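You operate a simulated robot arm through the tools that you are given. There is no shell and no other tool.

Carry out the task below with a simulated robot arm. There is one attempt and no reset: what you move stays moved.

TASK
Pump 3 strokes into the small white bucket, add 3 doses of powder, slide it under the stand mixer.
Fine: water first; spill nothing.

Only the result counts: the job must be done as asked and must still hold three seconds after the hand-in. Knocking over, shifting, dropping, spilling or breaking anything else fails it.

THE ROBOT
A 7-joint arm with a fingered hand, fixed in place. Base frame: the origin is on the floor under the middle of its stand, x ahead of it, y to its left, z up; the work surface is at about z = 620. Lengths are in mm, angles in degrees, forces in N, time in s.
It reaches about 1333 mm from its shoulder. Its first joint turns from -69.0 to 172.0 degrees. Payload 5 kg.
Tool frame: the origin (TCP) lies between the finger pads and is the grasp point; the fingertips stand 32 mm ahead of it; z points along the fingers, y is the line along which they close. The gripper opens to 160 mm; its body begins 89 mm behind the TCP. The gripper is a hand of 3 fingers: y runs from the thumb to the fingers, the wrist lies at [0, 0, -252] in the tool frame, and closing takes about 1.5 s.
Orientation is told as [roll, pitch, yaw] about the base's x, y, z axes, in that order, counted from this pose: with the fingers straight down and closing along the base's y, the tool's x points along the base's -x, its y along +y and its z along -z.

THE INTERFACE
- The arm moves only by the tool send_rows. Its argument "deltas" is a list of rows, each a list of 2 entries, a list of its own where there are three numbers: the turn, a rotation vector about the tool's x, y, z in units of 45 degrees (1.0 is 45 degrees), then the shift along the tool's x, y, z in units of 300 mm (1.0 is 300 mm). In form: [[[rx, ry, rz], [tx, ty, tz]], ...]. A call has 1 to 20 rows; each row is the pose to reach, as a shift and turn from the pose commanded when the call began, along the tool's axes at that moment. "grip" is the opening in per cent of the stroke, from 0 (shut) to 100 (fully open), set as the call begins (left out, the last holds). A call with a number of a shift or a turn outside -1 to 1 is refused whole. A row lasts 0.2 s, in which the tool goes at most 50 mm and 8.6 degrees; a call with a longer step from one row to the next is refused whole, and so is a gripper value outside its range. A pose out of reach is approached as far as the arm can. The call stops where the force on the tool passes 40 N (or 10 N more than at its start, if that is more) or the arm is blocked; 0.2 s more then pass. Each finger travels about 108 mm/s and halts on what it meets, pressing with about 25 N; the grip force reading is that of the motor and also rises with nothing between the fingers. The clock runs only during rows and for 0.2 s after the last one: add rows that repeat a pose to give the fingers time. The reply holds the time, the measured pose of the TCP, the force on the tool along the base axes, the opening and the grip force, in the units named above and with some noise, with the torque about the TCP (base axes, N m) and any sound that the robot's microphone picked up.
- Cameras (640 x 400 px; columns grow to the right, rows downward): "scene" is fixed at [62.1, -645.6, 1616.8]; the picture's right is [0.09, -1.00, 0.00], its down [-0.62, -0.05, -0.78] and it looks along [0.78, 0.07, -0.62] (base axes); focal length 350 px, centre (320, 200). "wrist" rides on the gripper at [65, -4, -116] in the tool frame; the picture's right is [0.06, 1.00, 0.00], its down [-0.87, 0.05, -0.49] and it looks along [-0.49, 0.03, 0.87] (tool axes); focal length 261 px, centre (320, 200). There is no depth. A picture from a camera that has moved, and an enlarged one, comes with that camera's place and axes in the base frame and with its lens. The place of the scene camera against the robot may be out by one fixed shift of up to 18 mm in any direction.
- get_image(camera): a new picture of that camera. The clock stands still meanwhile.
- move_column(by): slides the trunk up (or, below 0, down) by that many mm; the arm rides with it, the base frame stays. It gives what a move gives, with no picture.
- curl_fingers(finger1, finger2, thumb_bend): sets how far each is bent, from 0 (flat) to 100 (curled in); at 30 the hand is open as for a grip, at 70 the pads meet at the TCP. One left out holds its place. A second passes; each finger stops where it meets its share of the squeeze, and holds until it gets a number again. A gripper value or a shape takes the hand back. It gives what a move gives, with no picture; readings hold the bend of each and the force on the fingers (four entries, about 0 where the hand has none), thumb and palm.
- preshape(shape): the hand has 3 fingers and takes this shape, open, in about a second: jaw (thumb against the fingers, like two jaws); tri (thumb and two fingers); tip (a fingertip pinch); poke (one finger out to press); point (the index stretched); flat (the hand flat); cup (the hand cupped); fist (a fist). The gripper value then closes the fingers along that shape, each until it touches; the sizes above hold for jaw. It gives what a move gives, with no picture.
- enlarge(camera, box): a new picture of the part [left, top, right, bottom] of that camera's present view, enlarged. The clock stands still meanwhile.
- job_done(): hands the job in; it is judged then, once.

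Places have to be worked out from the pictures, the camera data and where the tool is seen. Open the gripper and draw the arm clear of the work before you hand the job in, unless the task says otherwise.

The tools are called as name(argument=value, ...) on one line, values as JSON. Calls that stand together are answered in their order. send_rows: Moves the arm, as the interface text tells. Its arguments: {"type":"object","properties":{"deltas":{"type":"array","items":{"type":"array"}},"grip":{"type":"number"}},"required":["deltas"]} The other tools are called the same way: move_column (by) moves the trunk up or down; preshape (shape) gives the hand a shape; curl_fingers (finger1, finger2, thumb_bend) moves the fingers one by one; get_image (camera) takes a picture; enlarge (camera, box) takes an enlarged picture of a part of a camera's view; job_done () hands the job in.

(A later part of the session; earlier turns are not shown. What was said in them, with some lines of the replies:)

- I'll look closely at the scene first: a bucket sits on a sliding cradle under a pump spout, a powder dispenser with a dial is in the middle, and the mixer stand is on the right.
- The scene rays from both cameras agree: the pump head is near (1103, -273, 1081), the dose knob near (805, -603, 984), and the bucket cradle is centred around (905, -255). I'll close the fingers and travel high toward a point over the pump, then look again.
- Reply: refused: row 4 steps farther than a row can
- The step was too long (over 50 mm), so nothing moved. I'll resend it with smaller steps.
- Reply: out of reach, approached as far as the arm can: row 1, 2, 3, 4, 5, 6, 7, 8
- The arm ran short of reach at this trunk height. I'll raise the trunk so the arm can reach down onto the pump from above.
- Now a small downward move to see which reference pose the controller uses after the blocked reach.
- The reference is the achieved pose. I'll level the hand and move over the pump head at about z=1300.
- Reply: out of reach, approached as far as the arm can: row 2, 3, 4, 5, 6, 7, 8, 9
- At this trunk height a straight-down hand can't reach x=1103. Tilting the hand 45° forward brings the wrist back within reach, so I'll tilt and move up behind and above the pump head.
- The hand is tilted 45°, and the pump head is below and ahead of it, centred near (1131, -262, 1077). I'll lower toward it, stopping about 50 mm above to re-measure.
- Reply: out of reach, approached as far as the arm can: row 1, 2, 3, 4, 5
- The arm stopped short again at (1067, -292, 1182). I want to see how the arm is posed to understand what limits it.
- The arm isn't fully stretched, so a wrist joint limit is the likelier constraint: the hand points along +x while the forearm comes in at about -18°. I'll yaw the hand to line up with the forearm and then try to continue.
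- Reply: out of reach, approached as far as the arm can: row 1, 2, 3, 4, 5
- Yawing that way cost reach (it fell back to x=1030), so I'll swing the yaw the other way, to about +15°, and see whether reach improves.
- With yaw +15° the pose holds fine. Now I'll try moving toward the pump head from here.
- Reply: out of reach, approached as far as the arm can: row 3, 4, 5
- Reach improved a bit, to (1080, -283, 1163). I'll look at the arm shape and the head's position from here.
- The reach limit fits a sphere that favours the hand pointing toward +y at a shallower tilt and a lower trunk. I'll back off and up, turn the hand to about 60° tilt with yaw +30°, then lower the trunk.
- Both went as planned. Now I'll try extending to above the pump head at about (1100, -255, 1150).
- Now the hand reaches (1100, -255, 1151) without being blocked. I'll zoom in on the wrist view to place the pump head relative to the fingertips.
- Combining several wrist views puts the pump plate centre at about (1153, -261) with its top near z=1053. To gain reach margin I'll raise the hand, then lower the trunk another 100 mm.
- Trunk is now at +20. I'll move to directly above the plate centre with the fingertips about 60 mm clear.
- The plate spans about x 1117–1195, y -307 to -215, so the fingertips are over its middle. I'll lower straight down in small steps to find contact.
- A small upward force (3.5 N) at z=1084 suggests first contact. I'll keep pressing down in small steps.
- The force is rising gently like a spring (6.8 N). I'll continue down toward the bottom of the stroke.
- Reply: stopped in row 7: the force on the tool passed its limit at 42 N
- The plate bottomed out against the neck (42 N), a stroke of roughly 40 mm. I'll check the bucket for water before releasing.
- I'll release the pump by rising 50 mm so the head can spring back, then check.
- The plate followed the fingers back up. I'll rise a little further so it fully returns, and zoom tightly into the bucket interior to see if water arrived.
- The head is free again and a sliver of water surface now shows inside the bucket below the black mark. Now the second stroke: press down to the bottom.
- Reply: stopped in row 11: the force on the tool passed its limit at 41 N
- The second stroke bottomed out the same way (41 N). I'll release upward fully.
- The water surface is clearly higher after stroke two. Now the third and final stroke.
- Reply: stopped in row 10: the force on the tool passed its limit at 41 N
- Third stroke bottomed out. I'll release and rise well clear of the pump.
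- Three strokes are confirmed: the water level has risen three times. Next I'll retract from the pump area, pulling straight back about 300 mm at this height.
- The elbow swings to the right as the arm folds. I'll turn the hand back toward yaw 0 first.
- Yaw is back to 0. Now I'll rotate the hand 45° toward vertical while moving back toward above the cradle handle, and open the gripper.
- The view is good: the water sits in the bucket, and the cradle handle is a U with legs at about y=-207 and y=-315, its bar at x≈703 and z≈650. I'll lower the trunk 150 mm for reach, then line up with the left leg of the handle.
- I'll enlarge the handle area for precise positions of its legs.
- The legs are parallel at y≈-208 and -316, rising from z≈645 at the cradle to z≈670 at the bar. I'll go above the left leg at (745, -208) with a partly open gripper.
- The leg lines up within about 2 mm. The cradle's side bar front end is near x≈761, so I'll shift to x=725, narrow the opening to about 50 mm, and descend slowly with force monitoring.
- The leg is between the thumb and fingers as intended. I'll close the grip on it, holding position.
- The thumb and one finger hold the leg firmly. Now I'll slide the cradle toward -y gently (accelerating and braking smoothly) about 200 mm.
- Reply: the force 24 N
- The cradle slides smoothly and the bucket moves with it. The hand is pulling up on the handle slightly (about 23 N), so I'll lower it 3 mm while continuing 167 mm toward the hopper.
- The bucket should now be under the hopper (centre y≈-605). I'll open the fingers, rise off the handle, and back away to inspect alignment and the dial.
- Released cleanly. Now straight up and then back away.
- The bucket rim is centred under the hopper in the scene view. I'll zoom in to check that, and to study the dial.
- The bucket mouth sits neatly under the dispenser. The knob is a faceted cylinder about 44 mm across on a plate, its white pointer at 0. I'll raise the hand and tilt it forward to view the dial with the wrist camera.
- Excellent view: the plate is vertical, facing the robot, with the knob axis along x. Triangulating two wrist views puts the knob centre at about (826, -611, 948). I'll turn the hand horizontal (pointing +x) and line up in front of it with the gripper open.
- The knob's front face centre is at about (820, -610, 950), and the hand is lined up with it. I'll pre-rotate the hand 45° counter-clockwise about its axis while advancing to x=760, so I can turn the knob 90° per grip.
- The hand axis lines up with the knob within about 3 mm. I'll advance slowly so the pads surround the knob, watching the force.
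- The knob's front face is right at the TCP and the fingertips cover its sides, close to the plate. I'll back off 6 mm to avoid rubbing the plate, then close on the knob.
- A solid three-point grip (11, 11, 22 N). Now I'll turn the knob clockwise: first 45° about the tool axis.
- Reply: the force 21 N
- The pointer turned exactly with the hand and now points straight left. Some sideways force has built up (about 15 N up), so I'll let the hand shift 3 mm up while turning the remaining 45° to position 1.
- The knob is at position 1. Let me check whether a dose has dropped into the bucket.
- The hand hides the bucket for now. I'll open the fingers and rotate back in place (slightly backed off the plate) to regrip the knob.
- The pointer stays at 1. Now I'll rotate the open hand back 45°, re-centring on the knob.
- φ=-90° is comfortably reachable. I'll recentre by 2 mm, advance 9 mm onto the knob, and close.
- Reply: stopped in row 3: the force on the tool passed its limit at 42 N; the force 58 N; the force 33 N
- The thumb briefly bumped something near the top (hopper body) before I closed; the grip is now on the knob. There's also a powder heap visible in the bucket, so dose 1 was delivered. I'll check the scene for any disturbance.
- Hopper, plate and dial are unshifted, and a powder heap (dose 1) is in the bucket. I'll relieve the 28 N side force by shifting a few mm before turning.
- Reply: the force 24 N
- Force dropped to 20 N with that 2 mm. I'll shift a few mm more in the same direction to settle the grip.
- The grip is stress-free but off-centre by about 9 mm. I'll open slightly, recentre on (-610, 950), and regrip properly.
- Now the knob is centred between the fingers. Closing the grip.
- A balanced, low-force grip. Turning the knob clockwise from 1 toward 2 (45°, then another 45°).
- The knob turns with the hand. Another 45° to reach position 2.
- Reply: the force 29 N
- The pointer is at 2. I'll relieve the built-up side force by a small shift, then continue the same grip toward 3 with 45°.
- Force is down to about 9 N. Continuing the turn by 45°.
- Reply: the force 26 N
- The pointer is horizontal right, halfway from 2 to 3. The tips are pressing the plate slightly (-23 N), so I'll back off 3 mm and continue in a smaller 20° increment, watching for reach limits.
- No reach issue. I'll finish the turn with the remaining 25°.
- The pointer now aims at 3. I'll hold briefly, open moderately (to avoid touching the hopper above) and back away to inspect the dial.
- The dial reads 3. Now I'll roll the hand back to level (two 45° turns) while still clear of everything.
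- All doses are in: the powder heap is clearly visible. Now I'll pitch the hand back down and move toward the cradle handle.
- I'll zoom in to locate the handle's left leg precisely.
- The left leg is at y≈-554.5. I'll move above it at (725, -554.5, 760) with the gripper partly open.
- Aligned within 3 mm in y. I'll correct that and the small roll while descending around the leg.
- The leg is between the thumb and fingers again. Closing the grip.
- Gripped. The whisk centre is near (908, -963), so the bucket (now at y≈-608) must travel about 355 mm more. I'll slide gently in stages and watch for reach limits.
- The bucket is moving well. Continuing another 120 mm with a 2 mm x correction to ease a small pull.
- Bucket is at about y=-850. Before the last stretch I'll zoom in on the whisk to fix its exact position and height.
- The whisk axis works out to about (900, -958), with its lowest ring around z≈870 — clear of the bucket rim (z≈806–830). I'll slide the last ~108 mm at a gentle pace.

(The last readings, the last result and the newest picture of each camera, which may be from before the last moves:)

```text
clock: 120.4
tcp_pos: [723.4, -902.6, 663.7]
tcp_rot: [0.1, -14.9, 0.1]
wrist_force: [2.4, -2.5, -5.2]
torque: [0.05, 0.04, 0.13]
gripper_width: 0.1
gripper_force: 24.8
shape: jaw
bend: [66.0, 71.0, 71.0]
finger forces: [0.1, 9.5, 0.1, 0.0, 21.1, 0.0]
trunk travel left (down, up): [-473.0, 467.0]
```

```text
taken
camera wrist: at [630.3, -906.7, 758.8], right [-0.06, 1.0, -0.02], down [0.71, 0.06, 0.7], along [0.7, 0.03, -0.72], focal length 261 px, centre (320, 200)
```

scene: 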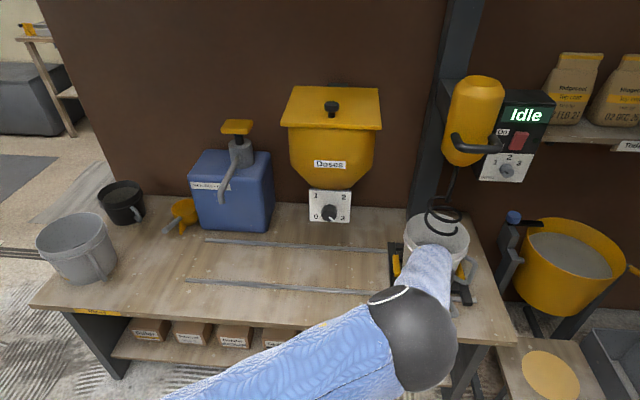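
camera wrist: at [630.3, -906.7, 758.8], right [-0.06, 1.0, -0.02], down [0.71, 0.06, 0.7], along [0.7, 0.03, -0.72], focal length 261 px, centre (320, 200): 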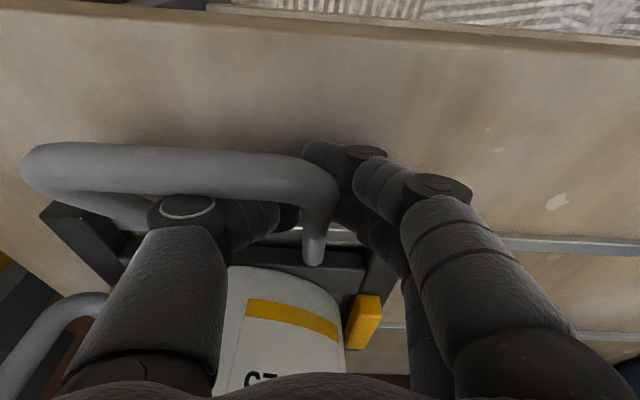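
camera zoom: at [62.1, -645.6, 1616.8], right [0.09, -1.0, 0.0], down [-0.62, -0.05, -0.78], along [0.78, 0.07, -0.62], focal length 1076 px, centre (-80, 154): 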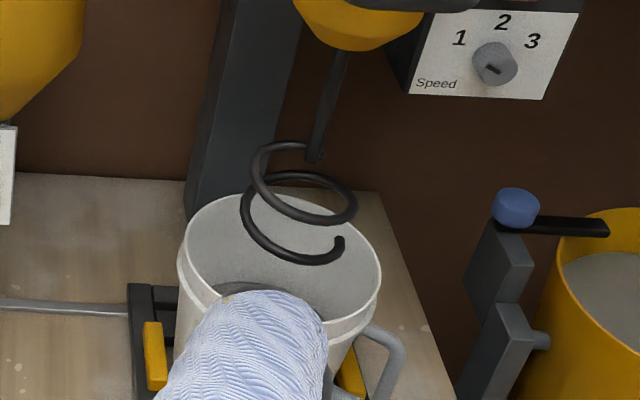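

In the zoomed view the whisk axis projects right onto the rim centre, so the bucket is under the mixer. I'll open the fingers and let go of the handle.

send_rows(deltas=[[[0, 0, 0], [0, 0, 0]], [[0, 0, 0], [0, 0, 0]], [[0, 0, 0], [0, 0, 0]], [[0, 0, 0], [0, 0, 0]], [[0, 0, 0], [0, 0, 0]]], grip=36)

get_image(camera="wrist")

```text
clock: 121.6
tcp_pos: [723.9, -902.7, 664.1]
tcp_rot: [-0.1, -14.9, 0.2]
wrist_force: [0.3, -0.3, -0.9]
torque: [0.0, 0.0, 0.0]
gripper_width: 57.1
gripper_force: 0.1
shape: jaw
bend: [73.0, 73.0, 70.0]
finger forces: [0.0, 0.0, 0.0, 0.1, 0.0, 0.0]
trunk travel left (down, up): [-473.0, 467.0]
```

```text
taken
camera wrist: at [630.3, -906.2, 759.6], right [-0.06, 1.0, -0.02], down [0.71, 0.06, 0.7], along [0.7, 0.03, -0.72], focal length 261 px, centre (320, 200)
```

wrist: 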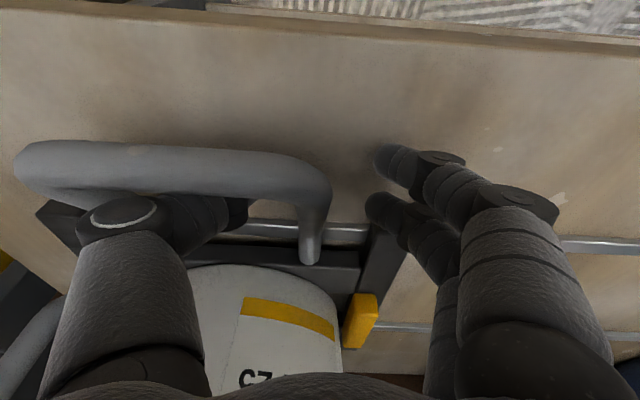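

Released. Rising straight off the handle and then backing away.

send_rows(deltas=[[[0, 0, 0], [-0.0173, 0, -0.0644]], [[0, 0, 0], [-0.0345, 0, -0.129]], [[0, 0, 0], [-0.0604, 0, -0.2254]], [[0, 0, 0], [-0.0863, 0, -0.322]], [[0, 0, 0], [0.05, 0, -0.39]], [[0, 0, 0], [0.18, 0, -0.46]], [[0, 0, 0], [0.31, 0, -0.53]], [[0, 0, 0], [0.45, 0.02, -0.58]], [[0, 0, 0], [0.58, 0.04, -0.62]], [[0, 0, 0], [0.58, 0.04, -0.62]]])

get_image(camera="scene")

get_image(camera="wrist")

```text
clock: 123.8
tcp_pos: [509.1, -890.0, 801.6]
tcp_rot: [0.0, -15.0, 0.3]
wrist_force: [-0.3, 0.6, 0.3]
torque: [0.01, 0.0, -0.02]
gripper_width: 57.3
gripper_force: 0.0
shape: jaw
bend: [73.0, 73.0, 70.0]
finger forces: [0.0, 0.0, 0.0, 0.0, 0.0, 0.0]
trunk travel left (down, up): [-473.0, 467.0]
```

```text
taken
```

scene: 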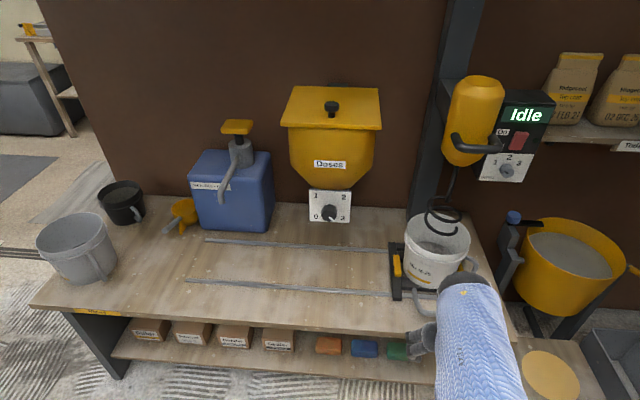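

```text
taken
camera wrist: at [415.3, -894.5, 895.5], right [-0.06, 1.0, -0.02], down [0.71, 0.06, 0.7], along [0.7, 0.03, -0.71], focal length 261 px, centre (320, 200)
```

wrist: 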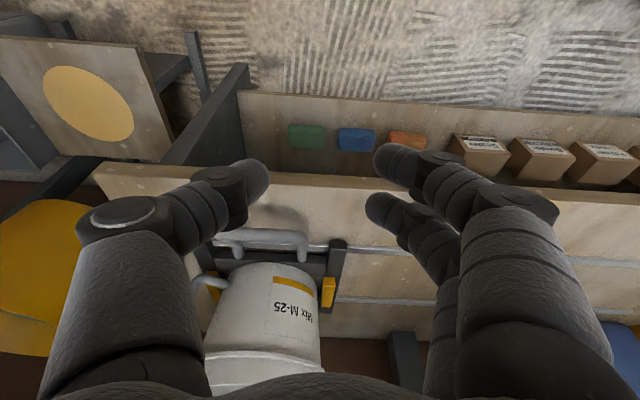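

The arm is clear of the work. I'll check the final alignment, the dial and the table for spills.

enlarge(camera="scene", box=[380, 170, 500, 310])

enlarge(camera="scene", box=[180, 110, 400, 310])

```text
2.86 times, centred on (440, 240) of scene
camera zoom: at [62.1, -645.6, 1616.8], right [0.09, -1.0, 0.0], down [-0.62, -0.05, -0.78], along [0.78, 0.07, -0.62], focal length 999 px, centre (-23, 86)
```

zoom: 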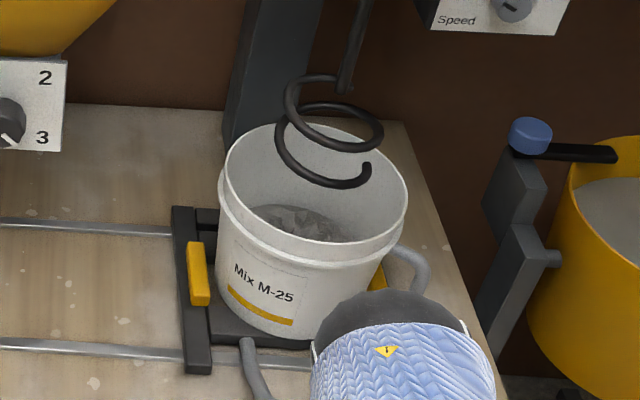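

```text
2.00 times, centred on (290, 210) of scene
camera zoom: at [62.1, -645.6, 1616.8], right [0.09, -1.0, 0.0], down [-0.62, -0.05, -0.78], along [0.78, 0.07, -0.62], focal length 699 px, centre (380, 180)
```

zoom: 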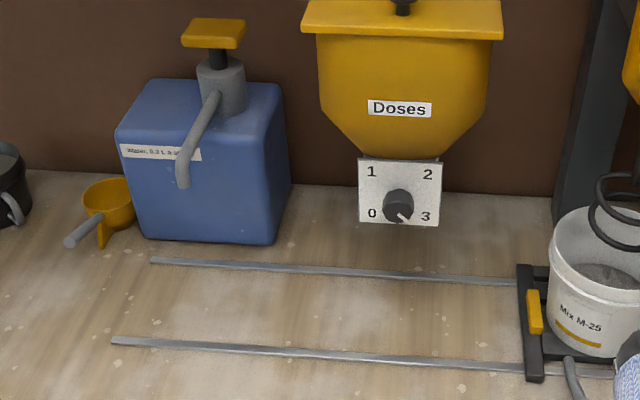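

Everything checks out: the bucket is centred under the whisk, the table is clean, and the dial reads 3. I'll open the gripper fully, draw back a bit further and let a few seconds pass.

send_rows(deltas=[[[0, 0, 0], [0.02, 0.02, -0.08]], [[0, 0, 0], [0.04, 0.04, -0.16]], [[0, 0, 0], [0.06, 0.06, -0.24]], [[0, 0, 0], [0.08, 0.08, -0.32]], [[0, 0, 0], [0.08, 0.08, -0.32]], [[0, 0, 0], [0.08, 0.08, -0.32]], [[0, 0, 0], [0.08, 0.08, -0.32]], [[0, 0, 0], [0.08, 0.08, -0.32]], [[0, 0, 0], [0.08, 0.08, -0.32]], [[0, 0, 0], [0.08, 0.08, -0.32]], [[0, 0, 0], [0.08, 0.08, -0.32]], [[0, 0, 0], [0.08, 0.08, -0.32]]], grip=100)

get_image(camera="scene")

```text
clock: 126.4
tcp_pos: [459.7, -865.9, 887.5]
tcp_rot: [0.1, -14.8, 0.1]
wrist_force: [-0.2, -1.0, 0.6]
torque: [0.0, 0.02, -0.02]
gripper_width: 159.9
gripper_force: 0.0
shape: jaw
bend: [30.0, 30.0, 30.0]
finger forces: [0.0, 0.0, 0.0, 0.1, 0.0, 0.1]
trunk travel left (down, up): [-473.0, 467.0]
```

```text
taken
```

scene: 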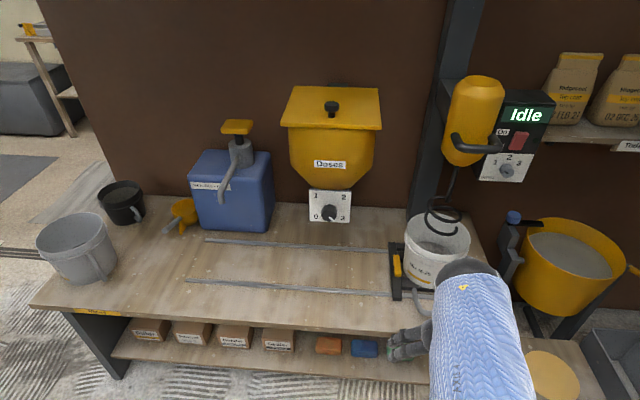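

The bucket has three strokes of water and three doses of powder and sits under the mixer's whisk. The gripper is open, the arm is clear, and nothing else has moved. Handing in.

job_done()

```text
The job is handed in.
```

I pumped three strokes of water into the small white bucket, added three doses of powder, then slid it under the stand mixer and handed the job in. No result has come back from the hand-in yet.

- **Water first:** the three pump strokes each hit bottom, and the water level visibly rose after each one.
- **Powder:** I turned the dose dial from 0 through 1 and 2 to 3 with the bucket under the hopper. I saw powder in the bucket after the first dose and a larger heap at the end. I didn't see the second and third doses drop separately. The dial still reads 3.
- **Position:** in the camera view, the whisk lines up with the centre of the bucket and hangs clear of its rim.
- **Spills and disturbance:** I saw no spills on the table and nothing else out of place. While re-gripping the dial, the thumb pressed on the hopper or dial plate with about 55 N for a moment. Neither appeared to move.

The mixer was not switched on. The gripper is open and the arm is clear of the bench.
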